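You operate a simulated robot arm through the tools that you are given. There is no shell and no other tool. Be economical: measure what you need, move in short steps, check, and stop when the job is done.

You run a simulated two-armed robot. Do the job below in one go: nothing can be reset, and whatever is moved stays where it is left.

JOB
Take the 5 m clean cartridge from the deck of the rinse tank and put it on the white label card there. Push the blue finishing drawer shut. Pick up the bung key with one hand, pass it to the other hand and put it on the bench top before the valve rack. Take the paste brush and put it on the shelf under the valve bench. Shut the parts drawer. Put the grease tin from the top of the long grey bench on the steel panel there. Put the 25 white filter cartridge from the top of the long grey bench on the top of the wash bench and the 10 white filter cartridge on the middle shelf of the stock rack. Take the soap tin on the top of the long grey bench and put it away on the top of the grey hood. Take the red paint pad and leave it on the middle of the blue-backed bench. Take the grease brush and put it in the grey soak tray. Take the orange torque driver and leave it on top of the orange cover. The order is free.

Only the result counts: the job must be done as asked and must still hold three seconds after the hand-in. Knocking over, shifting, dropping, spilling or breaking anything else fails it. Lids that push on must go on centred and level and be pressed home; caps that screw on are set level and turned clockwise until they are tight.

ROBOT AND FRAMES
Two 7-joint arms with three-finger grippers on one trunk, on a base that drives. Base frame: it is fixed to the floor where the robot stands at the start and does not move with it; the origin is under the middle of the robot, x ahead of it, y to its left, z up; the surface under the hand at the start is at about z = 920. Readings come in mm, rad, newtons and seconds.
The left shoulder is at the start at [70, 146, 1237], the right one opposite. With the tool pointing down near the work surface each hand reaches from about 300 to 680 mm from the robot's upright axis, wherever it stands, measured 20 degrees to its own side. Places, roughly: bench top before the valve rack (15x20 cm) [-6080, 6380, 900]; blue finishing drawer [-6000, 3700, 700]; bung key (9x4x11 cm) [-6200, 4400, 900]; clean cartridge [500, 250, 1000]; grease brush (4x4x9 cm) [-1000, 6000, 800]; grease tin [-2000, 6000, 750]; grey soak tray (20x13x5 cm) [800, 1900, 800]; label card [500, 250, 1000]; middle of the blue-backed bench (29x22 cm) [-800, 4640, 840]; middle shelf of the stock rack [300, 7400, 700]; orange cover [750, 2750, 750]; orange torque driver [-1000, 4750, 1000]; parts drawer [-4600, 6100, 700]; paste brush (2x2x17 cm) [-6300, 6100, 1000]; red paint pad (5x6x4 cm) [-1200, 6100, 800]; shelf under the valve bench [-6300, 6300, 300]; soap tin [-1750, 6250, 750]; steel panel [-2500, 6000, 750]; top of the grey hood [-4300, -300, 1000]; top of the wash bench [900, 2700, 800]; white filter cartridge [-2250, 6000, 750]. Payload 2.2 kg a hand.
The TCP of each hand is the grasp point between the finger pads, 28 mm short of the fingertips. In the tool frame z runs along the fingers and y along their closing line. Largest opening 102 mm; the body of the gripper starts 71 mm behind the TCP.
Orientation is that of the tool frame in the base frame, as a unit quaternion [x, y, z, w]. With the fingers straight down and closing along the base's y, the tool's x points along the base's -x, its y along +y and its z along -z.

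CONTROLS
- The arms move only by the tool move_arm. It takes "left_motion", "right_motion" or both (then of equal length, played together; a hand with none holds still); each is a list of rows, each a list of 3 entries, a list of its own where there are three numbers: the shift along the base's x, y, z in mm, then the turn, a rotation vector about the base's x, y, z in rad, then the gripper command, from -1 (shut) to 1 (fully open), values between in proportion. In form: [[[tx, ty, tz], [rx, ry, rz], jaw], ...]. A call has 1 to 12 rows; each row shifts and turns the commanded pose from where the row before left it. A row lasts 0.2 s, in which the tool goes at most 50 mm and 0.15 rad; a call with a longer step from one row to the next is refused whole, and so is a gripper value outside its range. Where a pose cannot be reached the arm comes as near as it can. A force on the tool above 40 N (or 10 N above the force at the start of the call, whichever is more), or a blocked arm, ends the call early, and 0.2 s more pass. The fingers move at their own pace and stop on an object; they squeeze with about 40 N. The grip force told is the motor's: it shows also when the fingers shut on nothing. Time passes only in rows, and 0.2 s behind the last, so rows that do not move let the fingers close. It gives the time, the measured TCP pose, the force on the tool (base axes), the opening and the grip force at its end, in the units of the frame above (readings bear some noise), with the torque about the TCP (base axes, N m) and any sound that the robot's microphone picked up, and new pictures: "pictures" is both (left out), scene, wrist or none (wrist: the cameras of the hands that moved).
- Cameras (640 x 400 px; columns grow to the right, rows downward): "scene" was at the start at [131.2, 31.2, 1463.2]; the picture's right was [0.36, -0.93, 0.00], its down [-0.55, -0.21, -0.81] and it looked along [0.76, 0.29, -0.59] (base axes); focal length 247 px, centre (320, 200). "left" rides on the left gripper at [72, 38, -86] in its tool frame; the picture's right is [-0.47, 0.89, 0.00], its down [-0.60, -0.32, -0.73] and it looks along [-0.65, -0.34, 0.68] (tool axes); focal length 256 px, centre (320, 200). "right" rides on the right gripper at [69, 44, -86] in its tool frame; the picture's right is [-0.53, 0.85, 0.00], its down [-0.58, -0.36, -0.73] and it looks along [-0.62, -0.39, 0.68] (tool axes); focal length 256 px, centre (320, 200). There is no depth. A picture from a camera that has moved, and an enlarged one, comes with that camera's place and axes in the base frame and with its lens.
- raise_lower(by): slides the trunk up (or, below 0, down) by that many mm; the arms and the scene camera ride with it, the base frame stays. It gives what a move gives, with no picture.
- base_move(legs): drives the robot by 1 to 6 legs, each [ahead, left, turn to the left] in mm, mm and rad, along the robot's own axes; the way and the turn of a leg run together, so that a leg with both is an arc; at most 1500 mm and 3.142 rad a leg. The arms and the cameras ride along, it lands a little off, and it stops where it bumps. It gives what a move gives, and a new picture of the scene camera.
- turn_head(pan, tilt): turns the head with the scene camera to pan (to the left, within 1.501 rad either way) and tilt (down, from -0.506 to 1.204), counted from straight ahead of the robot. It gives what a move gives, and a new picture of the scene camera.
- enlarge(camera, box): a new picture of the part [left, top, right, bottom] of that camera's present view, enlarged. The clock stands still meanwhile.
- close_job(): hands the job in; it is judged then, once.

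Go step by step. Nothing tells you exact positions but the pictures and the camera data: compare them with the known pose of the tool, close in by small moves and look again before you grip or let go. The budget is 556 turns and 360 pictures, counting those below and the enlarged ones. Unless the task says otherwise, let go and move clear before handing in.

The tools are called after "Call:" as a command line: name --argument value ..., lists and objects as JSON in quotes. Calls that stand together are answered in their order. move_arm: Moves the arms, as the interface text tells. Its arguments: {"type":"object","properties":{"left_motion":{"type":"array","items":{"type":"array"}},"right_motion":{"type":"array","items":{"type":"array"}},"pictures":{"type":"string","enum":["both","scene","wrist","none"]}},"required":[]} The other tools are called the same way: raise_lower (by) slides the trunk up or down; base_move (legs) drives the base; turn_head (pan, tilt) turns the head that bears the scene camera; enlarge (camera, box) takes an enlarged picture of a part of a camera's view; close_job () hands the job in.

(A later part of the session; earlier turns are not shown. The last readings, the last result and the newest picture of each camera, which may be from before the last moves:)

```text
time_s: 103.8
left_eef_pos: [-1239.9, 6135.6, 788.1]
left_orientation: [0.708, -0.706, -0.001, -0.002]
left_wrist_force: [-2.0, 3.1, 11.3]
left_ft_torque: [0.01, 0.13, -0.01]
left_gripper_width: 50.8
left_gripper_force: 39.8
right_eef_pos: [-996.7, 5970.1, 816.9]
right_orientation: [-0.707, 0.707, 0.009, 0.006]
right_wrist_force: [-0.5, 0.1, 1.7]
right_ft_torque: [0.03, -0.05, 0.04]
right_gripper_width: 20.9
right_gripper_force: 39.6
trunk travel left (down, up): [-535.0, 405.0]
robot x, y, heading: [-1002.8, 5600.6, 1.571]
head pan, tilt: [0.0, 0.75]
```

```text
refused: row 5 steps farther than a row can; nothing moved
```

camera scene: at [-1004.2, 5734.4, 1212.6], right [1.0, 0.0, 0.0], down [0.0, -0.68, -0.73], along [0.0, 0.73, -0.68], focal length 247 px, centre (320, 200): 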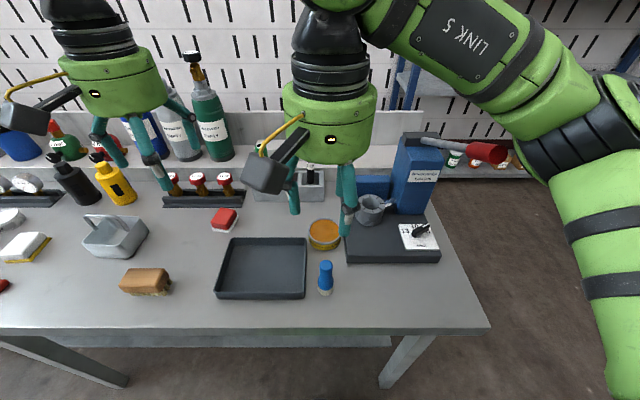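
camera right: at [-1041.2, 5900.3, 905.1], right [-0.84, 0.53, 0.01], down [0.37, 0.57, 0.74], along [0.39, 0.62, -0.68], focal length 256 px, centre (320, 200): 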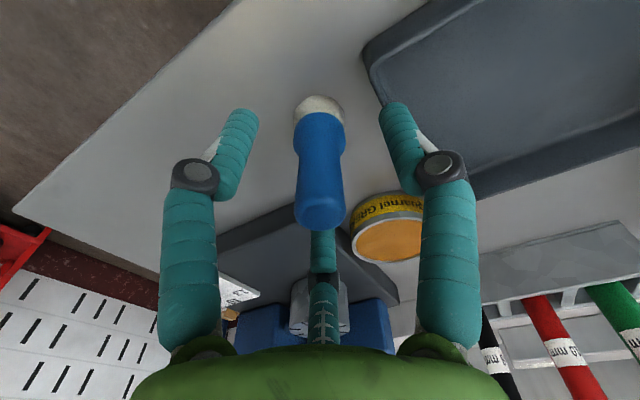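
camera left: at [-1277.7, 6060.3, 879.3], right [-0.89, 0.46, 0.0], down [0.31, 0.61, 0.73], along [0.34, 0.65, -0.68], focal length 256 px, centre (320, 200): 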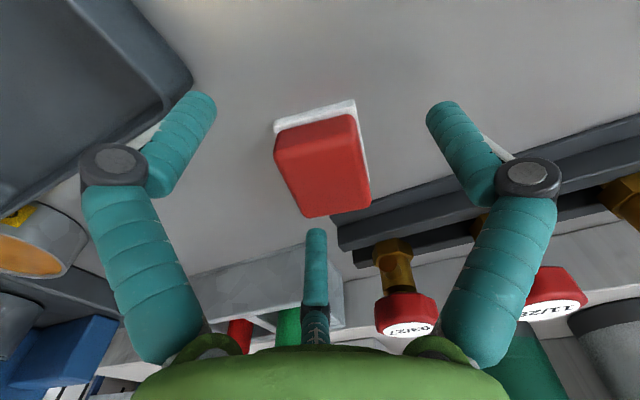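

Call:
move_arm --left_motion '[[[0, 0, 25], [0, 0, 0], -1], [[0, 0, 40], [0, 0, 0], -1], [[0, 0, 40], [0, 0, 0], -1], [[0, 0, 40], [0, 0, 0], -1], [[0, -25, 40], [0, 0, 0], -1], [[0, -45, 0], [0, 0, 0], -1], [[0, -45, 0], [0, 0, 0], -1]]' --right_motion '[[[0, 0, 25], [0, 0, 0], -1], [[0, 0, 40], [0, 0, 0], -1], [[0, 0, 40], [0, 0, 0], -1], [[0, 0, 40], [0, 0, 0], -1], [[10, -10, 40], [0, 0, 0], -1], [[10, -10, 0], [0, 0, 0], -1], [[30, 0, 0], [0, 0, 0], -1]]' --pictures "both"

```text
time_s: 105.4
left_eef_pos: [-1239.6, 6018.9, 971.0]
left_orientation: [0.707, -0.707, 0.0, 0.0]
left_wrist_force: [1.3, 0.0, -0.7]
left_ft_torque: [0.04, 0.06, 0.03]
left_gripper_width: 50.9
left_gripper_force: 40.6
right_eef_pos: [-943.8, 5945.5, 996.1]
right_orientation: [0.708, -0.706, -0.002, 0.001]
right_wrist_force: [0.7, -0.1, -1.4]
right_ft_torque: [0.03, 0.05, -0.02]
right_gripper_width: 20.9
right_gripper_force: 39.9
trunk travel left (down, up): [-535.0, 405.0]
robot x, y, heading: [-1005.4, 5601.3, 1.577]
head pan, tilt: [0.0, 0.75]
camera scene: at [-1001.7, 5732.2, 1212.9], right [1.0, 0.0, 0.0], down [0.0, -0.68, -0.73], along [0.0, 0.73, -0.68], focal length 247 px, centre (320, 200)
camera right: at [-988.1, 5876.3, 1082.3], right [-0.85, 0.53, 0.0], down [0.37, 0.58, 0.73], along [0.39, 0.62, -0.68], focal length 256 px, centre (320, 200)
camera left: at [-1277.1, 5944.8, 1058.2], right [-0.89, 0.46, 0.0], down [0.32, 0.6, 0.73], along [0.34, 0.65, -0.68], focal length 256 px, centre (320, 200)
```

scene: 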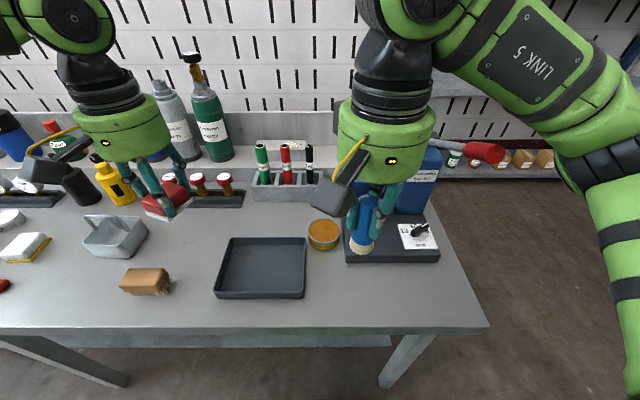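
right: 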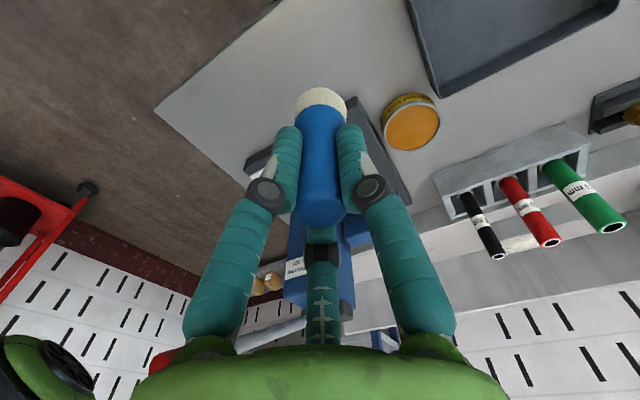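
left: 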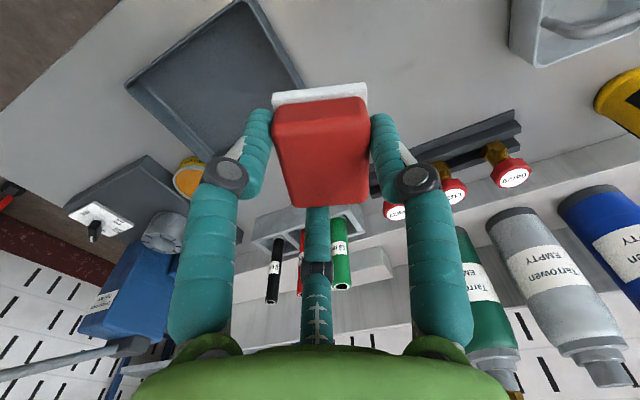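

Both are held. I raise the trunk, back away and turn round to the blue-backed bench.

Call:
raise_lower --by 200

Call:
base_move --legs '[[-200, 0, 0], [0, -200, 0], [0, 0, 3.14]]'

```text
time_s: 107.6
left_eef_pos: [-1242.0, 6020.5, 1170.1]
left_orientation: [0.707, -0.707, 0.0, 0.0]
left_wrist_force: [0.7, 0.0, 0.2]
left_ft_torque: [0.0, 0.04, 0.0]
left_gripper_width: 50.5
left_gripper_force: 40.2
right_eef_pos: [-945.6, 5946.8, 1194.6]
right_orientation: [0.707, -0.707, 0.0, 0.0]
right_wrist_force: [-1.3, -0.1, 0.1]
right_ft_torque: [0.0, 0.02, 0.01]
right_gripper_width: 20.6
right_gripper_force: 40.3
trunk travel left (down, up): [-735.0, 205.0]
robot x, y, heading: [-1004.7, 5605.1, 1.574]
head pan, tilt: [0.0, 0.75]
```

```text
time_s: 117.7
left_eef_pos: [-584.7, 4970.0, 1169.6]
left_orientation: [0.718, 0.697, 0.0, -0.001]
left_wrist_force: [0.3, 0.5, 0.1]
left_ft_torque: [-0.01, 0.02, 0.06]
left_gripper_width: 50.2
left_gripper_force: 39.5
right_eef_pos: [-877.9, 5050.6, 1196.2]
right_orientation: [0.717, 0.697, 0.0, 0.0]
right_wrist_force: [-0.2, 0.1, -0.8]
right_ft_torque: [-0.04, -0.01, 0.03]
right_gripper_width: 20.7
right_gripper_force: 40.4
trunk travel left (down, up): [-735.0, 205.0]
robot x, y, heading: [-810.4, 5394.3, -1.603]
head pan, tilt: [0.0, 0.75]
camera scene: at [-814.2, 5260.7, 1412.6], right [-1.0, 0.03, 0.0], down [0.02, 0.68, -0.73], along [-0.02, -0.73, -0.68], focal length 247 px, centre (320, 200)
```

scene: 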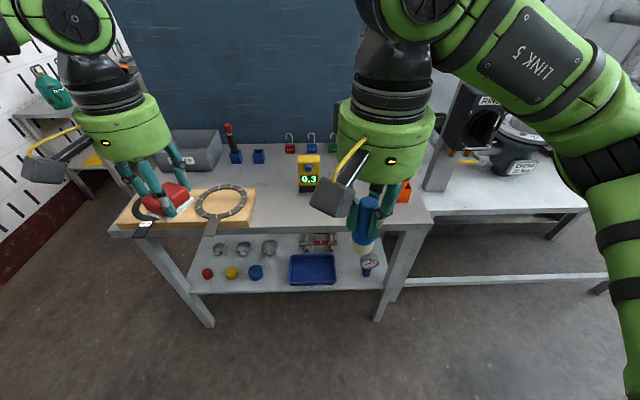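

The middle of the bench has a yellow meter; free room lies right of it around (-870,4680). I shift to serve it with the left hand.

Call:
base_move --legs '[[150, -240, 0.03]]'

Call:
turn_head --pan 0.3 --tilt 0.75

```text
time_s: 119.7
left_eef_pos: [-812.3, 4832.0, 1170.1]
left_orientation: [0.705, 0.709, 0.0, -0.001]
left_wrist_force: [0.2, 0.3, -1.1]
left_ft_torque: [-0.02, 0.01, -0.03]
left_gripper_width: 50.3
left_gripper_force: 40.6
right_eef_pos: [-1108.8, 4903.7, 1195.3]
right_orientation: [0.706, 0.708, 0.0, 0.0]
right_wrist_force: [0.3, 0.3, -0.9]
right_ft_torque: [-0.02, 0.05, 0.01]
right_gripper_width: 20.5
right_gripper_force: 40.1
trunk travel left (down, up): [-735.0, 205.0]
robot x, y, heading: [-1049.4, 5244.5, -1.567]
head pan, tilt: [0.0, 0.75]
camera scene: at [-1050.9, 5115.5, 1412.7], right [-1.0, 0.0, 0.0], down [0.0, 0.68, -0.73], along [0.0, -0.73, -0.68], focal length 247 px, centre (320, 200)
```

scene: 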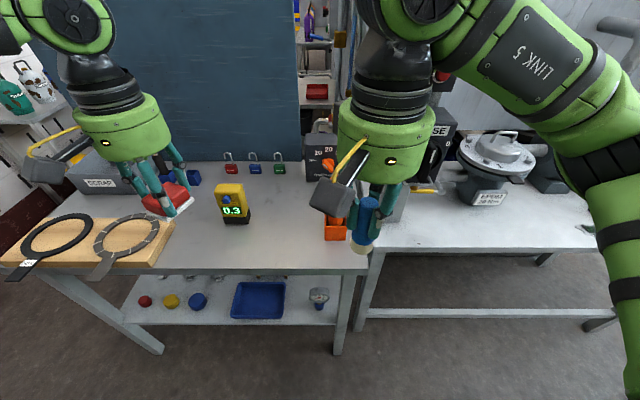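

```text
time_s: 120.5
left_eef_pos: [-813.9, 4829.4, 1169.6]
left_orientation: [0.706, 0.709, 0.001, -0.002]
left_wrist_force: [-1.1, -0.7, -0.7]
left_ft_torque: [-0.02, 0.04, 0.01]
left_gripper_width: 50.0
left_gripper_force: 40.0
right_eef_pos: [-1111.7, 4903.5, 1195.2]
right_orientation: [0.706, 0.708, -0.001, 0.0]
right_wrist_force: [0.0, -0.8, -0.8]
right_ft_torque: [-0.01, 0.01, 0.0]
right_gripper_width: 20.7
right_gripper_force: 39.8
trunk travel left (down, up): [-735.0, 205.0]
robot x, y, heading: [-1050.3, 5248.9, -1.57]
head pan, tilt: [0.3, 0.75]
camera scene: at [-1028.8, 5117.8, 1412.6], right [-0.95, -0.3, 0.0], down [-0.2, 0.65, -0.73], along [0.22, -0.7, -0.68], focal length 247 px, centre (320, 200)
```

scene: 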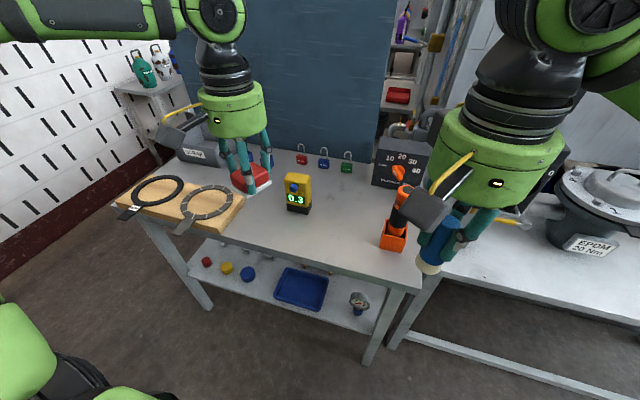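

I lower the trunk by 150 and bring the left hand over the free spot.

Call:
raise_lower --by -150

Call:
move_arm --left_motion '[[[-23, -35, -10], [0, 0, 0], -1], [[-23, -35, -20], [0, 0, 0], -1], [[-22, -35, -20], [0, 0, 0], -1], [[0, -35, -20], [0, 0, 0], -1], [[0, 0, 0], [0, 0, 0], -1]]' --pictures "both"

```text
time_s: 122.2
left_eef_pos: [-812.3, 4830.4, 1020.5]
left_orientation: [0.705, 0.709, 0.0, -0.001]
left_wrist_force: [0.1, 0.3, -0.2]
left_ft_torque: [0.0, -0.01, -0.01]
left_gripper_width: 50.0
left_gripper_force: 40.2
right_eef_pos: [-1110.3, 4902.8, 1045.0]
right_orientation: [0.706, 0.708, 0.0, -0.001]
right_wrist_force: [0.3, 0.3, -0.4]
right_ft_torque: [0.03, -0.01, 0.01]
right_gripper_width: 20.7
right_gripper_force: 39.7
trunk travel left (down, up): [-585.0, 355.0]
robot x, y, heading: [-1054.3, 5248.9, -1.567]
head pan, tilt: [0.3, 0.75]
```

```text
time_s: 123.4
left_eef_pos: [-867.8, 4709.7, 947.8]
left_orientation: [0.705, 0.709, -0.001, 0.0]
left_wrist_force: [0.0, 0.0, -0.2]
left_ft_torque: [-0.01, -0.05, -0.02]
left_gripper_width: 50.0
left_gripper_force: 39.9
left hand out of reach, approached as far as the arm can: row 4
right_eef_pos: [-1110.2, 4902.6, 1045.9]
right_orientation: [0.706, 0.708, 0.001, 0.0]
right_wrist_force: [-0.3, -0.4, -0.4]
right_ft_torque: [0.0, 0.02, 0.01]
right_gripper_width: 20.5
right_gripper_force: 39.7
trunk travel left (down, up): [-585.0, 355.0]
robot x, y, heading: [-1051.2, 5250.2, -1.568]
head pan, tilt: [0.3, 0.75]
camera scene: at [-1028.3, 5118.4, 1262.6], right [-0.95, -0.3, 0.0], down [-0.2, 0.65, -0.73], along [0.22, -0.7, -0.68], focal length 247 px, centre (320, 200)
camera left: at [-828.9, 4780.8, 1033.9], right [0.89, -0.46, 0.0], down [-0.31, -0.61, 0.73], along [-0.34, -0.65, -0.68], focal length 256 px, centre (320, 200)
```

scene: 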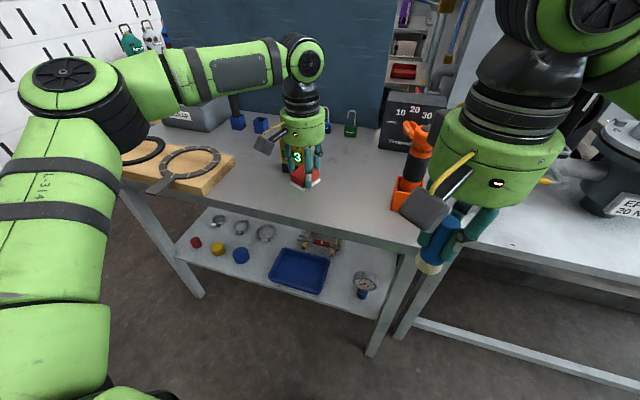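
left: 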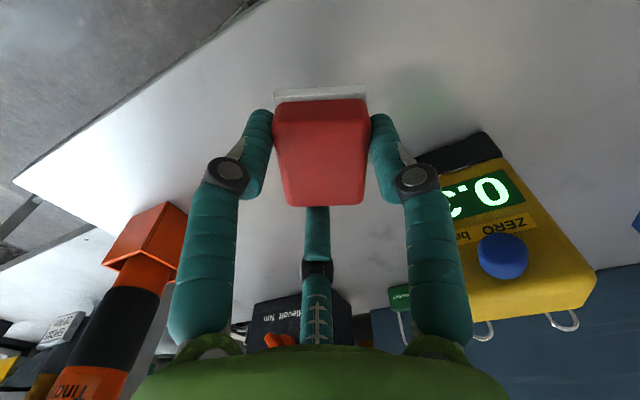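

Placing at about (-885,4670). I move the base ahead 45 mm, then shift and lower.

Call:
base_move --legs '[[45, 0, 0]]'

Call:
move_arm --left_motion '[[[-17, 0, -20], [0, 0, 0], -1], [[0, 0, -20], [0, 0, 0], -1], [[0, 0, -15], [0, 0, 0], -1], [[0, 0, 0], [0, 0, 0], -1]]' --pictures "wrist"

```text
time_s: 124.3
left_eef_pos: [-867.0, 4666.7, 948.4]
left_orientation: [0.706, 0.708, 0.0, -0.001]
left_wrist_force: [-1.0, -0.3, -0.2]
left_ft_torque: [-0.01, -0.01, -0.01]
left_gripper_width: 50.0
left_gripper_force: 39.9
right_eef_pos: [-1109.1, 4860.3, 1046.2]
right_orientation: [0.705, 0.709, 0.0, 0.001]
right_wrist_force: [0.3, 0.5, -1.1]
right_ft_torque: [0.0, -0.01, 0.03]
right_gripper_width: 20.7
right_gripper_force: 40.0
trunk travel left (down, up): [-585.0, 355.0]
robot x, y, heading: [-1052.6, 5203.3, -1.571]
head pan, tilt: [0.3, 0.75]
camera scene: at [-1028.1, 5075.7, 1262.9], right [-0.95, -0.3, 0.0], down [-0.2, 0.65, -0.73], along [0.22, -0.7, -0.68], focal length 247 px, centre (320, 200)
```

scene: 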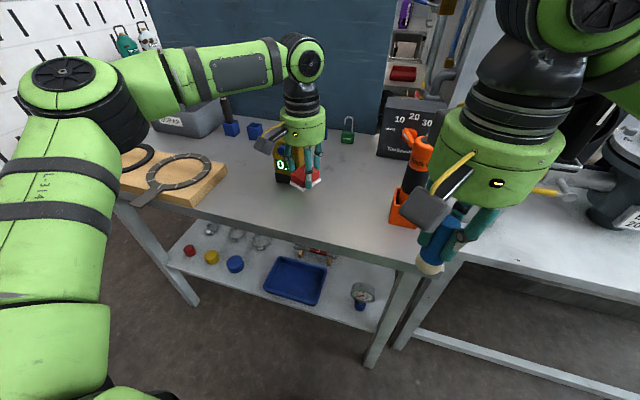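

```text
time_s: 125.3
left_eef_pos: [-875.4, 4674.0, 892.5]
left_orientation: [0.705, 0.709, -0.002, -0.001]
left_wrist_force: [0.3, -0.7, -0.4]
left_ft_torque: [0.01, -0.02, 0.02]
left_gripper_width: 49.9
left_gripper_force: 40.4
left hand out of reach, approached as far as the arm can: row 1
right_eef_pos: [-1109.8, 4857.8, 1045.5]
right_orientation: [0.705, 0.709, 0.0, 0.001]
right_wrist_force: [0.6, -0.8, -0.7]
right_ft_torque: [0.02, 0.02, 0.01]
right_gripper_width: 20.6
right_gripper_force: 40.3
trunk travel left (down, up): [-585.0, 355.0]
robot x, y, heading: [-1050.7, 5207.0, -1.57]
head pan, tilt: [0.3, 0.75]
camera left: at [-837.6, 4746.6, 979.2], right [0.89, -0.46, 0.0], down [-0.31, -0.61, 0.73], along [-0.34, -0.65, -0.68], focal length 256 px, centre (320, 200)
```

left: 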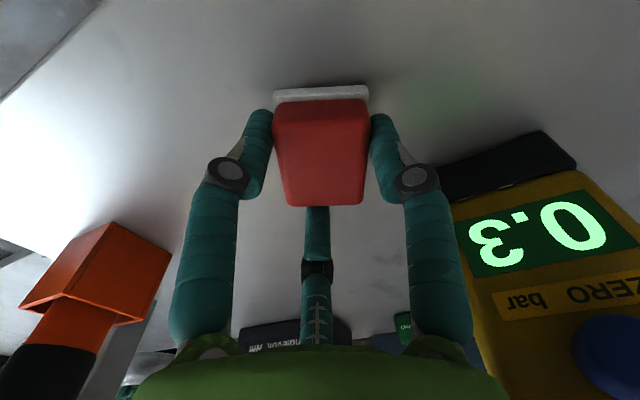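

Descend in small steps to contact.

Call:
move_arm --left_motion '[[[-5, 0, -4], [0, 0, 0], -1], [[0, 0, -3], [0, 0, 0], -1], [[0, 0, -3], [0, 0, 0], -1], [[0, 0, -2], [0, 0, 0], -1], [[0, 0, 0], [0, 0, 0], -1]]' --pictures "none"

```text
time_s: 126.5
left_eef_pos: [-878.0, 4678.2, 887.2]
left_orientation: [0.705, 0.709, -0.006, 0.002]
left_wrist_force: [2.0, -6.6, 31.3]
left_ft_torque: [0.24, -0.32, 0.04]
left_gripper_width: 50.0
left_gripper_force: 39.8
left hand out of reach, approached as far as the arm can: row 1
right_eef_pos: [-1109.3, 4861.3, 1046.3]
right_orientation: [0.706, 0.708, 0.0, 0.002]
right_wrist_force: [-0.2, 0.4, -1.0]
right_ft_torque: [-0.01, -0.06, -0.02]
right_gripper_width: 20.5
right_gripper_force: 39.6
trunk travel left (down, up): [-585.0, 355.0]
robot x, y, heading: [-1051.4, 5202.0, -1.567]
head pan, tilt: [0.3, 0.75]
```

Contact. Ease up, open to about 80 mm and lift.

Call:
move_arm --left_motion '[[[0, 0, 3], [0, 0, 0], -1], [[0, 0, 2], [0, 0, 0], -0.2], [[0, 0, 0], [0, 0, 0], 0.5], [[0, 0, 0], [0, 0, 0], 0.5], [[0, 0, 30], [0, 0, 0], 0.5], [[0, 0, 40], [0, 0, 0], 0.5], [[0, 0, 40], [0, 0, 0], 0.5], [[0, 20, 40], [0, 0, 0], 0.5]]' --pictures "both"

```text
time_s: 128.3
left_eef_pos: [-877.4, 4698.6, 1038.2]
left_orientation: [0.705, 0.709, 0.0, -0.001]
left_wrist_force: [0.6, 0.8, -0.5]
left_ft_torque: [-0.03, 0.0, -0.02]
left_gripper_width: 76.4
left_gripper_force: 0.0
right_eef_pos: [-1109.1, 4860.6, 1045.0]
right_orientation: [0.705, 0.709, 0.001, 0.002]
right_wrist_force: [0.3, -0.4, 0.0]
right_ft_torque: [-0.07, -0.02, 0.01]
right_gripper_width: 20.9
right_gripper_force: 39.1
trunk travel left (down, up): [-585.0, 355.0]
robot x, y, heading: [-1054.9, 5200.6, -1.573]
head pan, tilt: [0.3, 0.75]
camera scene: at [-1028.6, 5076.1, 1262.8], right [-0.95, -0.3, 0.0], down [-0.2, 0.65, -0.73], along [0.22, -0.7, -0.68], focal length 247 px, centre (320, 200)
camera left: at [-838.7, 4770.3, 1124.4], right [0.89, -0.46, 0.0], down [-0.31, -0.61, 0.73], along [-0.34, -0.65, -0.68], focal length 256 px, centre (320, 200)
```

scene: 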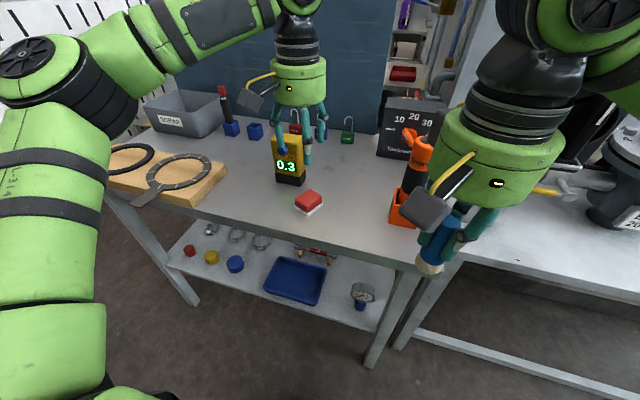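
left: 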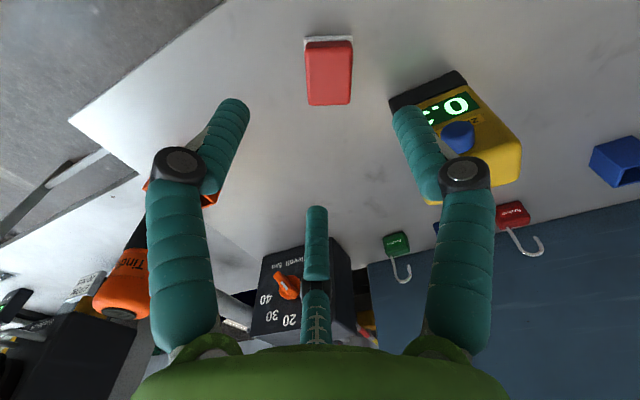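

The red pad lies in place. Driver handle top is about (-1086,4663,1033), leaning ~12° toward me. I raise the left hand and shift the base right for it.

Call:
move_arm --left_motion '[[[0, 20, 40], [0, 0, 0], 0.5], [[0, 20, 40], [0, 0, 0], 0.5], [[0, 20, 40], [0, 0, 0], 0.5]]' --pictures "none"

Call:
base_move --legs '[[30, -150, 0]]'

```text
time_s: 129.1
left_eef_pos: [-870.4, 4767.8, 1152.0]
left_orientation: [0.705, 0.709, -0.001, 0.0]
left_wrist_force: [0.9, -0.2, 0.4]
left_ft_torque: [-0.02, 0.02, 0.01]
left_gripper_width: 76.6
left_gripper_force: 0.1
left hand out of reach, approached as far as the arm can: row 2, 3
right_eef_pos: [-1110.7, 4860.8, 1045.8]
right_orientation: [0.706, 0.709, 0.0, 0.003]
right_wrist_force: [-0.1, 0.4, -0.5]
right_ft_torque: [-0.05, -0.02, -0.01]
right_gripper_width: 20.7
right_gripper_force: 40.0
trunk travel left (down, up): [-585.0, 355.0]
robot x, y, heading: [-1049.9, 5202.1, -1.569]
head pan, tilt: [0.3, 0.75]
```

```text
time_s: 130.5
left_eef_pos: [-1024.4, 4736.1, 1151.7]
left_orientation: [0.706, 0.708, 0.0, -0.001]
left_wrist_force: [0.4, -0.2, 0.9]
left_ft_torque: [0.03, -0.01, -0.01]
left_gripper_width: 76.6
left_gripper_force: 0.1
right_eef_pos: [-1261.7, 4829.4, 1045.4]
right_orientation: [0.706, 0.708, -0.001, 0.001]
right_wrist_force: [0.4, -0.5, -0.3]
right_ft_torque: [0.02, -0.01, 0.01]
right_gripper_width: 20.8
right_gripper_force: 39.8
trunk travel left (down, up): [-585.0, 355.0]
robot x, y, heading: [-1207.1, 5168.2, -1.57]
head pan, tilt: [0.3, 0.75]
camera scene: at [-1180.5, 5044.1, 1262.6], right [-0.96, -0.3, 0.0], down [-0.2, 0.65, -0.73], along [0.22, -0.7, -0.68], focal length 247 px, centre (320, 200)
```

scene: 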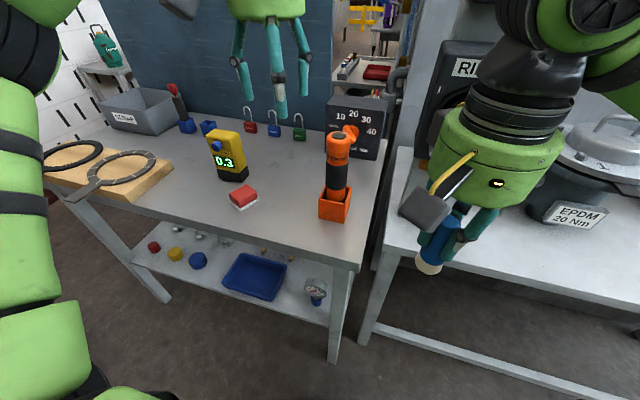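

The driver looks upright at about (-1089,4640), top ≈1027. I bring the left hand above it.

Call:
move_arm --left_motion '[[[-33, -30, 0], [0, 0, 0], 0.7], [[-32, -30, -10], [0, 0, 0], 0.7], [[0, -36, -30], [0, 0, 0], 0.7], [[0, 0, 0], [0, 0, 0], 0.7]]' --pictures "both"

```text
time_s: 131.5
left_eef_pos: [-1032.2, 4688.6, 1078.7]
left_orientation: [0.704, 0.71, -0.003, -0.001]
left_wrist_force: [0.4, -0.5, 0.4]
left_ft_torque: [-0.04, 0.01, 0.0]
left_gripper_width: 86.7
left_gripper_force: 0.0
left hand out of reach, approached as far as the arm can: row 1, 2, 3
right_eef_pos: [-1263.9, 4829.0, 1046.5]
right_orientation: [0.706, 0.708, 0.0, 0.002]
right_wrist_force: [-0.4, 0.4, -0.7]
right_ft_torque: [-0.04, -0.04, 0.0]
right_gripper_width: 20.7
right_gripper_force: 40.4
trunk travel left (down, up): [-585.0, 355.0]
robot x, y, heading: [-1202.8, 5175.1, -1.569]
head pan, tilt: [0.3, 0.75]
camera scene: at [-1181.7, 5045.2, 1262.8], right [-0.96, -0.3, 0.0], down [-0.2, 0.65, -0.73], along [0.22, -0.7, -0.68], focal length 247 px, centre (320, 200)
camera left: at [-993.5, 4760.5, 1164.5], right [0.89, -0.46, 0.0], down [-0.31, -0.6, 0.73], along [-0.34, -0.65, -0.68], focal length 256 px, centre (320, 200)
```

scene: 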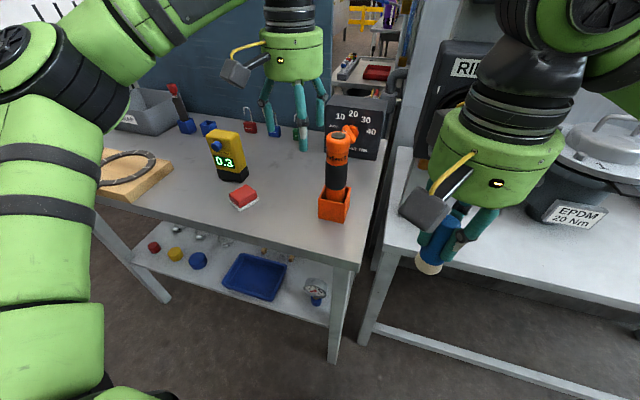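
left: 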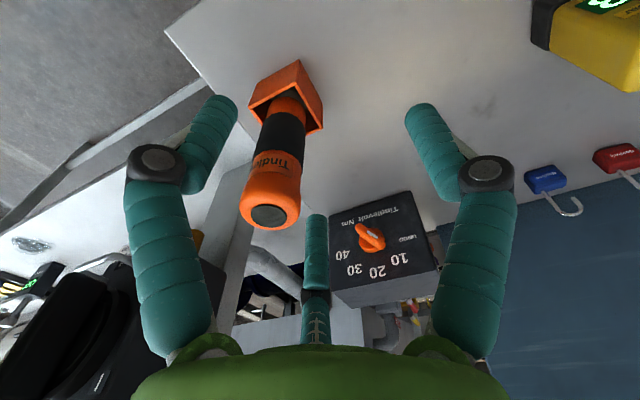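

Trunk is too low for this height; I raise it and go above the driver.

Call:
raise_lower --by 130

Call:
move_arm --left_motion '[[[-22, -18, -20], [0, 0, 0], 0.7], [[-22, -18, -35], [0, 0, 0], 0.7], [[-21, -9, -35], [0, 0, 0], 0.7], [[0, 0, -20], [0, 0, 0], 0.7], [[0, 0, 0], [0, 0, 0], 0.7]]' --pictures "both"

```text
time_s: 133.1
left_eef_pos: [-1030.7, 4687.1, 1207.8]
left_orientation: [0.704, 0.71, -0.002, -0.002]
left_wrist_force: [0.4, 0.1, -0.1]
left_ft_torque: [0.0, -0.04, -0.01]
left_gripper_width: 86.8
left_gripper_force: 0.0
right_eef_pos: [-1263.3, 4828.4, 1175.2]
right_orientation: [0.706, 0.708, 0.0, 0.0]
right_wrist_force: [0.3, -1.0, -1.0]
right_ft_torque: [-0.02, -0.01, 0.02]
right_gripper_width: 20.7
right_gripper_force: 39.4
trunk travel left (down, up): [-715.0, 225.0]
robot x, y, heading: [-1205.9, 5172.7, -1.573]
head pan, tilt: [0.3, 0.75]
```

```text
time_s: 134.3
left_eef_pos: [-1039.0, 4670.1, 1135.5]
left_orientation: [0.705, 0.71, -0.002, -0.002]
left_wrist_force: [0.8, 0.3, -0.5]
left_ft_torque: [-0.02, 0.02, 0.01]
left_gripper_width: 86.8
left_gripper_force: 0.0
left hand out of reach, approached as far as the arm can: row 1, 2, 3
right_eef_pos: [-1263.4, 4828.4, 1174.2]
right_orientation: [0.706, 0.708, -0.001, -0.001]
right_wrist_force: [0.1, 0.7, -0.3]
right_ft_torque: [0.03, 0.02, -0.03]
right_gripper_width: 20.9
right_gripper_force: 40.5
trunk travel left (down, up): [-715.0, 225.0]
robot x, y, heading: [-1206.6, 5177.3, -1.569]
head pan, tilt: [0.3, 0.75]
camera scene: at [-1181.4, 5043.7, 1392.6], right [-0.96, -0.3, 0.0], down [-0.2, 0.65, -0.73], along [0.22, -0.7, -0.68], focal length 247 px, centre (320, 200)
camera left: at [-1000.5, 4741.0, 1222.1], right [0.89, -0.46, 0.0], down [-0.31, -0.61, 0.73], along [-0.34, -0.65, -0.68], focal length 256 px, centre (320, 200)
```

scene: 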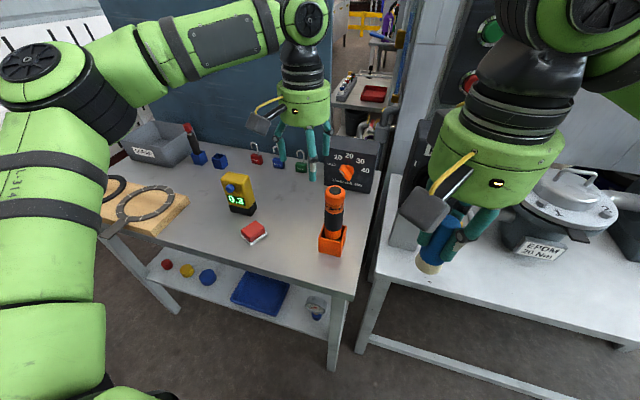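
left: 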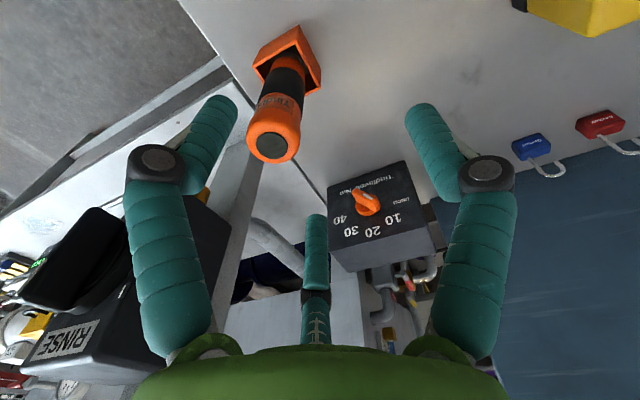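

Reach inward is poor; I pull both hands back and bring the base closer and further right.

Call:
move_arm --left_motion '[[[0, 37, 0], [0, 0, 0], 0.7], [[0, 37, 0], [0, 0, 0], 0.7], [[0, 36, 0], [0, 0, 0], 0.7]]' --right_motion '[[[10, 10, 0], [0, 0, 0], -1], [[10, 10, 0], [0, 0, 0], -1], [[10, 10, 0], [0, 0, 0], -1]]' --pictures "none"

Call:
base_move --legs '[[110, -60, 0]]'

Call:
move_arm --left_motion '[[[0, -10, -5], [0, 0, 0], 0.7], [[0, 0, 0], [0, 0, 0], 0.7]]' --pictures "wrist"

```text
time_s: 135.1
left_eef_pos: [-1039.2, 4782.9, 1136.8]
left_orientation: [0.704, 0.71, -0.003, -0.001]
left_wrist_force: [-0.6, 0.7, -0.6]
left_ft_torque: [-0.02, -0.01, 0.01]
left_gripper_width: 86.5
left_gripper_force: 0.1
right_eef_pos: [-1233.7, 4861.0, 1175.6]
right_orientation: [0.706, 0.708, 0.0, 0.002]
right_wrist_force: [0.1, -0.2, -1.1]
right_ft_torque: [-0.02, 0.01, 0.0]
right_gripper_width: 20.5
right_gripper_force: 40.2
trunk travel left (down, up): [-715.0, 225.0]
robot x, y, heading: [-1204.7, 5173.4, -1.577]
head pan, tilt: [0.3, 0.75]
```

```text
time_s: 136.4
left_eef_pos: [-1097.6, 4673.2, 1136.9]
left_orientation: [0.705, 0.709, -0.003, -0.002]
left_wrist_force: [1.0, -0.5, -0.1]
left_ft_torque: [0.0, 0.04, -0.01]
left_gripper_width: 86.9
left_gripper_force: 0.1
right_eef_pos: [-1292.5, 4751.5, 1175.7]
right_orientation: [0.706, 0.708, -0.002, 0.001]
right_wrist_force: [0.1, 0.2, -0.8]
right_ft_torque: [-0.06, 0.04, 0.02]
right_gripper_width: 20.9
right_gripper_force: 39.7
trunk travel left (down, up): [-715.0, 225.0]
robot x, y, heading: [-1265.9, 5064.3, -1.572]
head pan, tilt: [0.3, 0.75]
camera scene: at [-1240.0, 4937.5, 1392.8], right [-0.96, -0.3, 0.0], down [-0.2, 0.65, -0.73], along [0.22, -0.7, -0.68], focal length 247 px, centre (320, 200)
```

scene: 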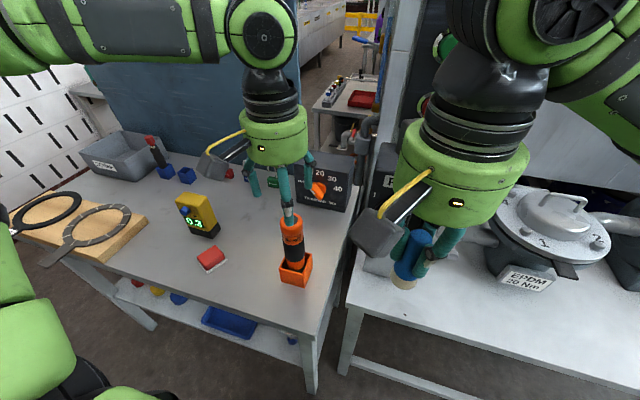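

```text
time_s: 137.0
left_eef_pos: [-1099.2, 4662.8, 1131.3]
left_orientation: [0.705, 0.709, -0.002, -0.002]
left_wrist_force: [0.0, 0.6, 0.3]
left_ft_torque: [0.0, -0.03, -0.02]
left_gripper_width: 86.7
left_gripper_force: 0.1
right_eef_pos: [-1291.1, 4751.5, 1175.4]
right_orientation: [0.705, 0.709, -0.001, 0.001]
right_wrist_force: [0.7, -0.7, -0.6]
right_ft_torque: [0.01, -0.02, 0.0]
right_gripper_width: 21.0
right_gripper_force: 40.5
trunk travel left (down, up): [-715.0, 225.0]
robot x, y, heading: [-1266.7, 5065.9, -1.573]
head pan, tilt: [0.3, 0.75]
camera left: at [-1061.1, 4733.9, 1218.5], right [0.89, -0.46, 0.0], down [-0.31, -0.61, 0.73], along [-0.34, -0.65, -0.68], focal length 256 px, centre (320, 200)
```

left: 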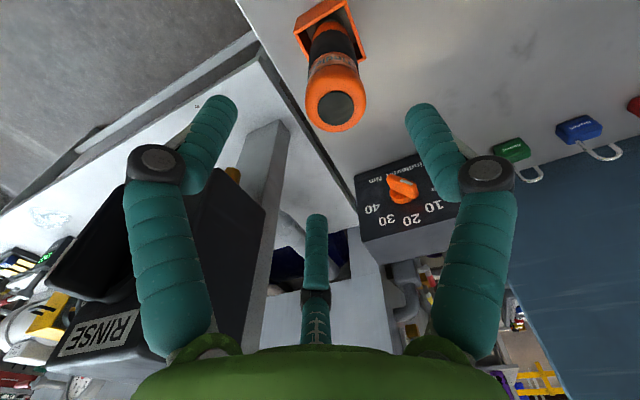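

Driver top at ≈(-1096,4642), leaning ~0.1 rad back. I align with a slight tilt and descend over the handle.

Call:
move_arm --left_motion '[[[1, -26, -30], [0.1, 0, 0], 0.7], [[1, 2, -35], [0, 0, 0], 0.7], [[1, 4, -35], [0, 0, 0], 0.7], [[2, 4, -25], [0, 0, 0], 0.7], [[0, 0, 0], [0, 0, 0], 0.7]]' --pictures "both"

```text
time_s: 138.2
left_eef_pos: [-1094.0, 4646.8, 1007.9]
left_orientation: [0.704, 0.709, 0.032, -0.037]
left_wrist_force: [0.2, -0.2, 0.1]
left_ft_torque: [-0.02, 0.0, -0.02]
left_gripper_width: 86.5
left_gripper_force: 0.1
right_eef_pos: [-1292.6, 4751.2, 1174.7]
right_orientation: [0.705, 0.709, 0.0, 0.001]
right_wrist_force: [0.6, 0.4, -0.2]
right_ft_torque: [-0.02, 0.01, 0.01]
right_gripper_width: 21.0
right_gripper_force: 40.3
trunk travel left (down, up): [-715.0, 225.0]
robot x, y, heading: [-1266.9, 5060.3, -1.57]
head pan, tilt: [0.3, 0.75]
camera scene: at [-1241.1, 4936.1, 1392.7], right [-0.96, -0.3, 0.0], down [-0.2, 0.65, -0.73], along [0.22, -0.7, -0.68], focal length 247 px, centre (320, 200)
camera left: at [-1056.1, 4708.9, 1100.5], right [0.89, -0.46, -0.05], down [-0.31, -0.68, 0.67], along [-0.34, -0.58, -0.74], focal length 256 px, centre (320, 200)
```

scene: 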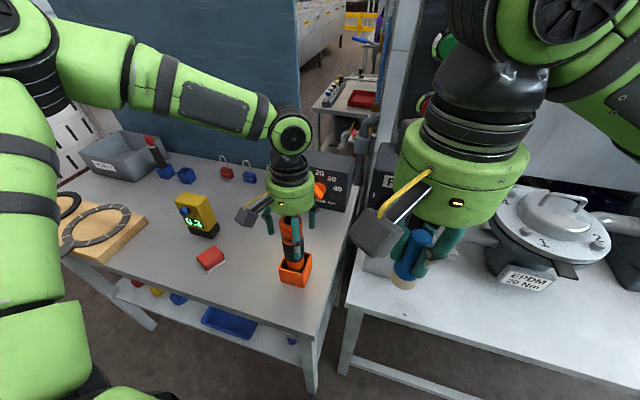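
left: 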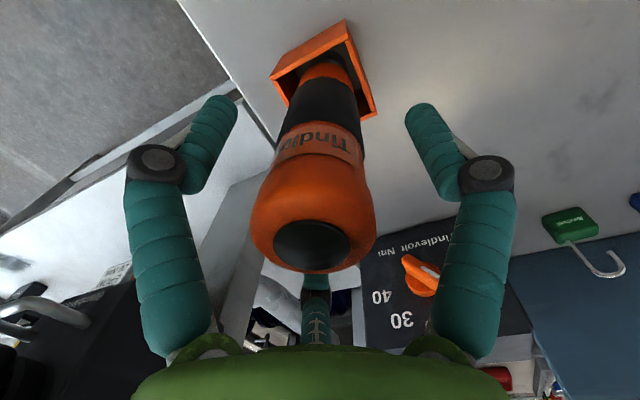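

Call:
move_arm --left_motion '[[[0, 1, -20], [0, 0, 0], 0.7], [[0, 0, 0], [0, 0, 0], -1], [[0, 0, 0], [0, 0, 0], -1], [[0, 0, 0], [0, 0, 0], -1], [[0, 0, 0], [0, 0, 0], -1]]' --pictures "none"

```text
time_s: 139.4
left_eef_pos: [-1094.0, 4645.7, 987.2]
left_orientation: [0.704, 0.709, 0.032, -0.037]
left_wrist_force: [2.5, -3.4, 5.7]
left_ft_torque: [-0.7, -0.51, 0.02]
left_gripper_width: 42.8
left_gripper_force: 40.3
right_eef_pos: [-1292.7, 4750.8, 1174.0]
right_orientation: [0.706, 0.708, -0.001, 0.001]
right_wrist_force: [-0.6, 0.7, -0.4]
right_ft_torque: [-0.02, 0.01, -0.03]
right_gripper_width: 20.7
right_gripper_force: 40.4
trunk travel left (down, up): [-715.0, 225.0]
robot x, y, heading: [-1266.5, 5065.4, -1.573]
head pan, tilt: [0.3, 0.75]
```

Gripped (43 mm). Lift along the lean axis.

Call:
move_arm --left_motion '[[[0, -3, 30], [0, 0, 0], -1], [[0, -3, 30], [0, 0, 0], -1], [[0, -2, 35], [0, 0, 0], -1], [[0, 0, 35], [0, 0, 0], -1], [[0, 0, 20], [0, 0, 0], -1]]' --pictures "both"

```text
time_s: 140.6
left_eef_pos: [-1091.8, 4640.2, 1134.4]
left_orientation: [0.705, 0.708, 0.034, -0.038]
left_wrist_force: [-0.7, 0.4, -5.8]
left_ft_torque: [0.0, 0.03, 0.04]
left_gripper_width: 42.3
left_gripper_force: 39.8
right_eef_pos: [-1292.8, 4752.1, 1174.7]
right_orientation: [0.706, 0.708, 0.0, 0.001]
right_wrist_force: [0.1, -0.2, -1.1]
right_ft_torque: [0.0, 0.01, 0.01]
right_gripper_width: 20.7
right_gripper_force: 40.6
trunk travel left (down, up): [-715.0, 225.0]
robot x, y, heading: [-1261.4, 5067.1, -1.576]
head pan, tilt: [0.3, 0.75]
camera scene: at [-1241.0, 4935.1, 1392.5], right [-0.96, -0.3, 0.0], down [-0.2, 0.65, -0.73], along [0.22, -0.7, -0.68], focal length 247 px, centre (320, 200)
camera left: at [-1054.5, 4701.8, 1228.6], right [0.89, -0.46, -0.05], down [-0.31, -0.68, 0.67], along [-0.34, -0.58, -0.74], focal length 256 px, centre (320, 200)
```

scene: 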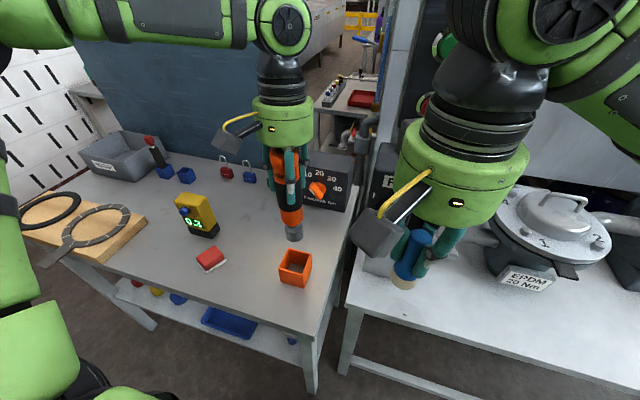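
left: 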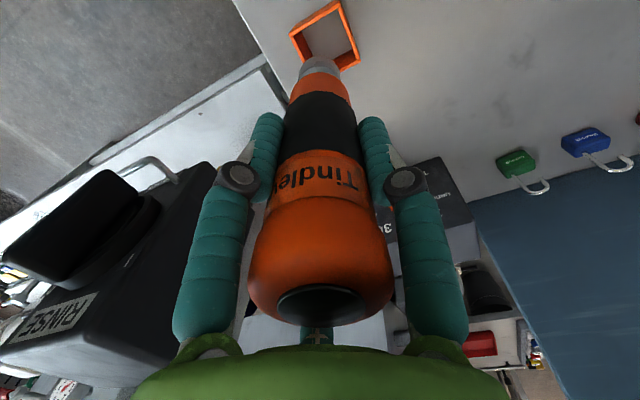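

The driver (flat grey tip) and the brush are held. Now I back off, slide along the aisle and go back round to the wash bench.

Call:
move_arm --left_motion '[[[10, 30, 15], [-0.05, 0, 0], -1], [[10, 30, 15], [-0.05, 0, 0], -1], [[0, 0, 0], [0, 0, 0], -1]]' --pictures "none"

Call:
base_move --legs '[[-200, 0, 0], [0, 1490, 0]]'

```text
time_s: 141.4
left_eef_pos: [-1071.5, 4696.6, 1163.6]
left_orientation: [0.704, 0.71, -0.001, -0.003]
left_wrist_force: [-0.5, -0.6, -6.3]
left_ft_torque: [0.04, 0.0, -0.02]
left_gripper_width: 42.6
left_gripper_force: 40.1
right_eef_pos: [-1293.2, 4748.0, 1173.9]
right_orientation: [0.706, 0.708, 0.002, 0.001]
right_wrist_force: [-0.1, -1.1, -0.6]
right_ft_torque: [0.01, -0.01, -0.01]
right_gripper_width: 20.8
right_gripper_force: 40.2
trunk travel left (down, up): [-715.0, 225.0]
robot x, y, heading: [-1266.1, 5064.8, -1.568]
head pan, tilt: [0.3, 0.75]
```

```text
time_s: 149.9
left_eef_pos: [412.3, 4911.4, 1165.2]
left_orientation: [0.7, 0.714, -0.002, -0.002]
left_wrist_force: [-0.6, 0.4, -5.0]
left_ft_torque: [0.0, -0.01, -0.01]
left_gripper_width: 42.5
left_gripper_force: 40.0
right_eef_pos: [189.7, 4957.8, 1174.0]
right_orientation: [0.701, 0.713, 0.0, 0.0]
right_wrist_force: [0.3, 0.2, -0.3]
right_ft_torque: [-0.02, 0.0, -0.03]
right_gripper_width: 21.0
right_gripper_force: 39.2
trunk travel left (down, up): [-715.0, 225.0]
robot x, y, heading: [216.0, 5272.7, -1.553]
head pan, tilt: [0.3, 0.75]
camera scene: at [239.9, 5144.3, 1392.5], right [-0.95, -0.31, 0.0], down [-0.21, 0.65, -0.73], along [0.23, -0.7, -0.68], focal length 247 px, centre (320, 200)
```

scene: 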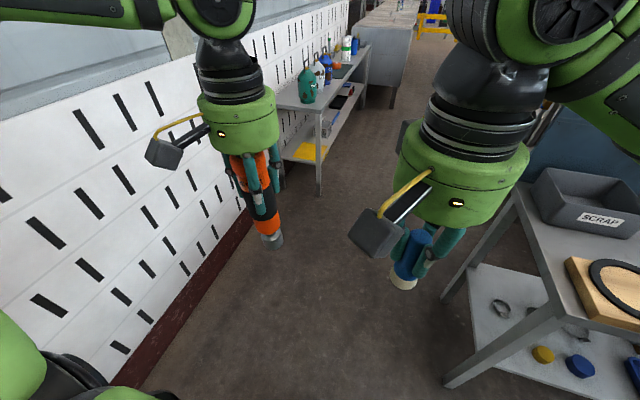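

Call:
base_move --legs '[[1300, 0, -0.018], [1050, -150, 0], [0, 0, 1.5]]'

Call:
turn_head --pan 0.0 --tilt 0.6

```text
time_s: 165.1
left_eef_pos: [432.3, 3104.8, 1165.0]
left_orientation: [0.037, 0.999, -0.002, 0.0]
left_wrist_force: [-0.6, -0.4, -5.5]
left_ft_torque: [0.0, -0.01, 0.04]
left_gripper_width: 42.2
left_gripper_force: 40.4
right_eef_pos: [365.0, 2888.1, 1175.1]
right_orientation: [0.04, 0.999, 0.002, -0.001]
right_wrist_force: [-0.1, 0.5, -0.1]
right_ft_torque: [0.0, -0.01, 0.01]
right_gripper_width: 21.1
right_gripper_force: 39.7
trunk travel left (down, up): [-715.0, 225.0]
robot x, y, heading: [53.3, 2943.3, -0.08]
head pan, tilt: [0.3, 0.75]
camera scene: at [183.3, 2954.5, 1392.5], right [0.22, -0.98, 0.0], down [-0.67, -0.15, -0.73], along [0.71, 0.16, -0.68], focal length 247 px, centre (320, 200)
```

scene: 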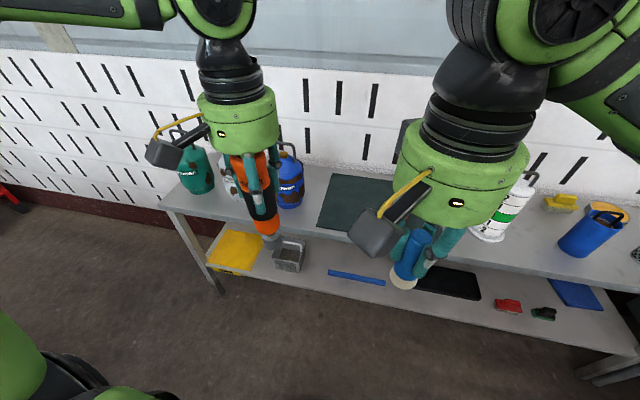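

```text
time_s: 165.9
left_eef_pos: [434.6, 3104.2, 1165.0]
left_orientation: [0.038, 0.999, -0.003, 0.0]
left_wrist_force: [0.6, 0.7, -6.3]
left_ft_torque: [0.01, 0.0, 0.05]
left_gripper_width: 42.5
left_gripper_force: 39.7
right_eef_pos: [364.5, 2887.6, 1174.4]
right_orientation: [0.04, 0.999, 0.0, 0.001]
right_wrist_force: [0.6, 0.5, -2.1]
right_ft_torque: [0.01, 0.01, -0.04]
right_gripper_width: 20.7
right_gripper_force: 40.0
trunk travel left (down, up): [-715.0, 225.0]
robot x, y, heading: [52.2, 2938.0, -0.083]
head pan, tilt: [0.0, 0.6]
camera scene: at [190.4, 2929.8, 1405.4], right [-0.08, -1.0, 0.0], down [-0.56, 0.05, -0.82], along [0.82, -0.07, -0.57], focal length 247 px, centre (320, 200)
```

scene: 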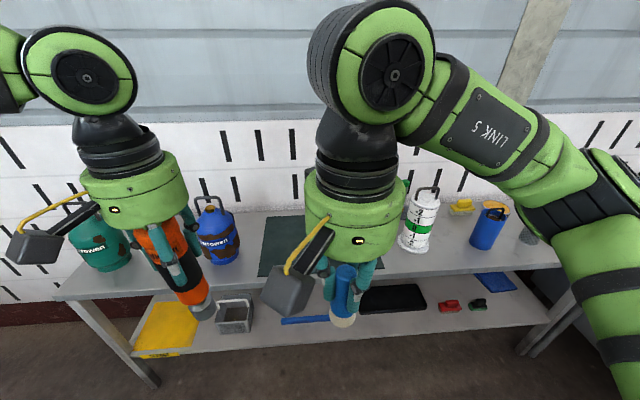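

I move right first then ahead, to bring the left hand near the cover.

Call:
base_move --legs '[[0, 0, 0.083], [0, -270, 0], [200, 0, 0]]'

Call:
turn_head --pan -0.7 --tilt 0.6

```text
time_s: 169.5
left_eef_pos: [617.2, 2863.4, 1165.9]
left_orientation: [-0.003, 1.0, -0.003, 0.001]
left_wrist_force: [-0.4, -0.9, -6.0]
left_ft_torque: [0.03, -0.01, 0.01]
left_gripper_width: 42.4
left_gripper_force: 40.5
right_eef_pos: [565.4, 2642.0, 1176.1]
right_orientation: [-0.002, 1.0, 0.0, 0.002]
right_wrist_force: [-0.2, 0.5, -0.2]
right_ft_torque: [-0.01, -0.03, 0.0]
right_gripper_width: 21.0
right_gripper_force: 40.1
trunk travel left (down, up): [-715.0, 225.0]
robot x, y, heading: [254.2, 2669.4, -0.002]
head pan, tilt: [0.0, 0.6]
camera scene: at [389.0, 2669.5, 1405.7], right [0.0, -1.0, 0.0], down [-0.56, 0.0, -0.83], along [0.83, 0.0, -0.56], focal length 247 px, centre (320, 200)
```

scene: 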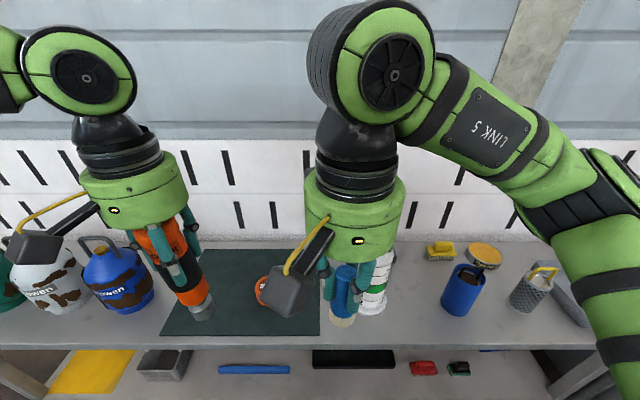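

```text
time_s: 170.6
left_eef_pos: [618.4, 2861.6, 1163.9]
left_orientation: [-0.003, 1.0, -0.002, 0.0]
left_wrist_force: [0.4, 0.5, -5.2]
left_ft_torque: [-0.01, 0.02, -0.05]
left_gripper_width: 42.2
left_gripper_force: 40.2
right_eef_pos: [566.9, 2642.2, 1174.7]
right_orientation: [-0.001, 1.0, 0.001, 0.001]
right_wrist_force: [0.1, -0.5, -0.7]
right_ft_torque: [-0.03, 0.01, -0.03]
right_gripper_width: 21.0
right_gripper_force: 40.3
trunk travel left (down, up): [-715.0, 225.0]
robot x, y, heading: [249.9, 2675.1, 0.001]
head pan, tilt: [-0.7, 0.6]
camera scene: at [370.1, 2612.7, 1405.5], right [-0.64, -0.77, 0.0], down [-0.43, 0.36, -0.83], along [0.63, -0.53, -0.56], focal length 247 px, centre (320, 200)
```

scene: 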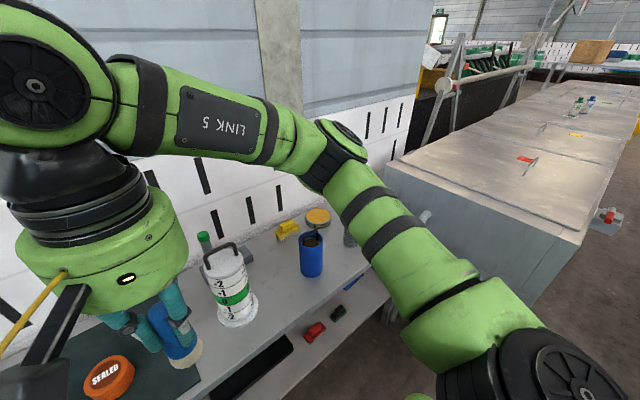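

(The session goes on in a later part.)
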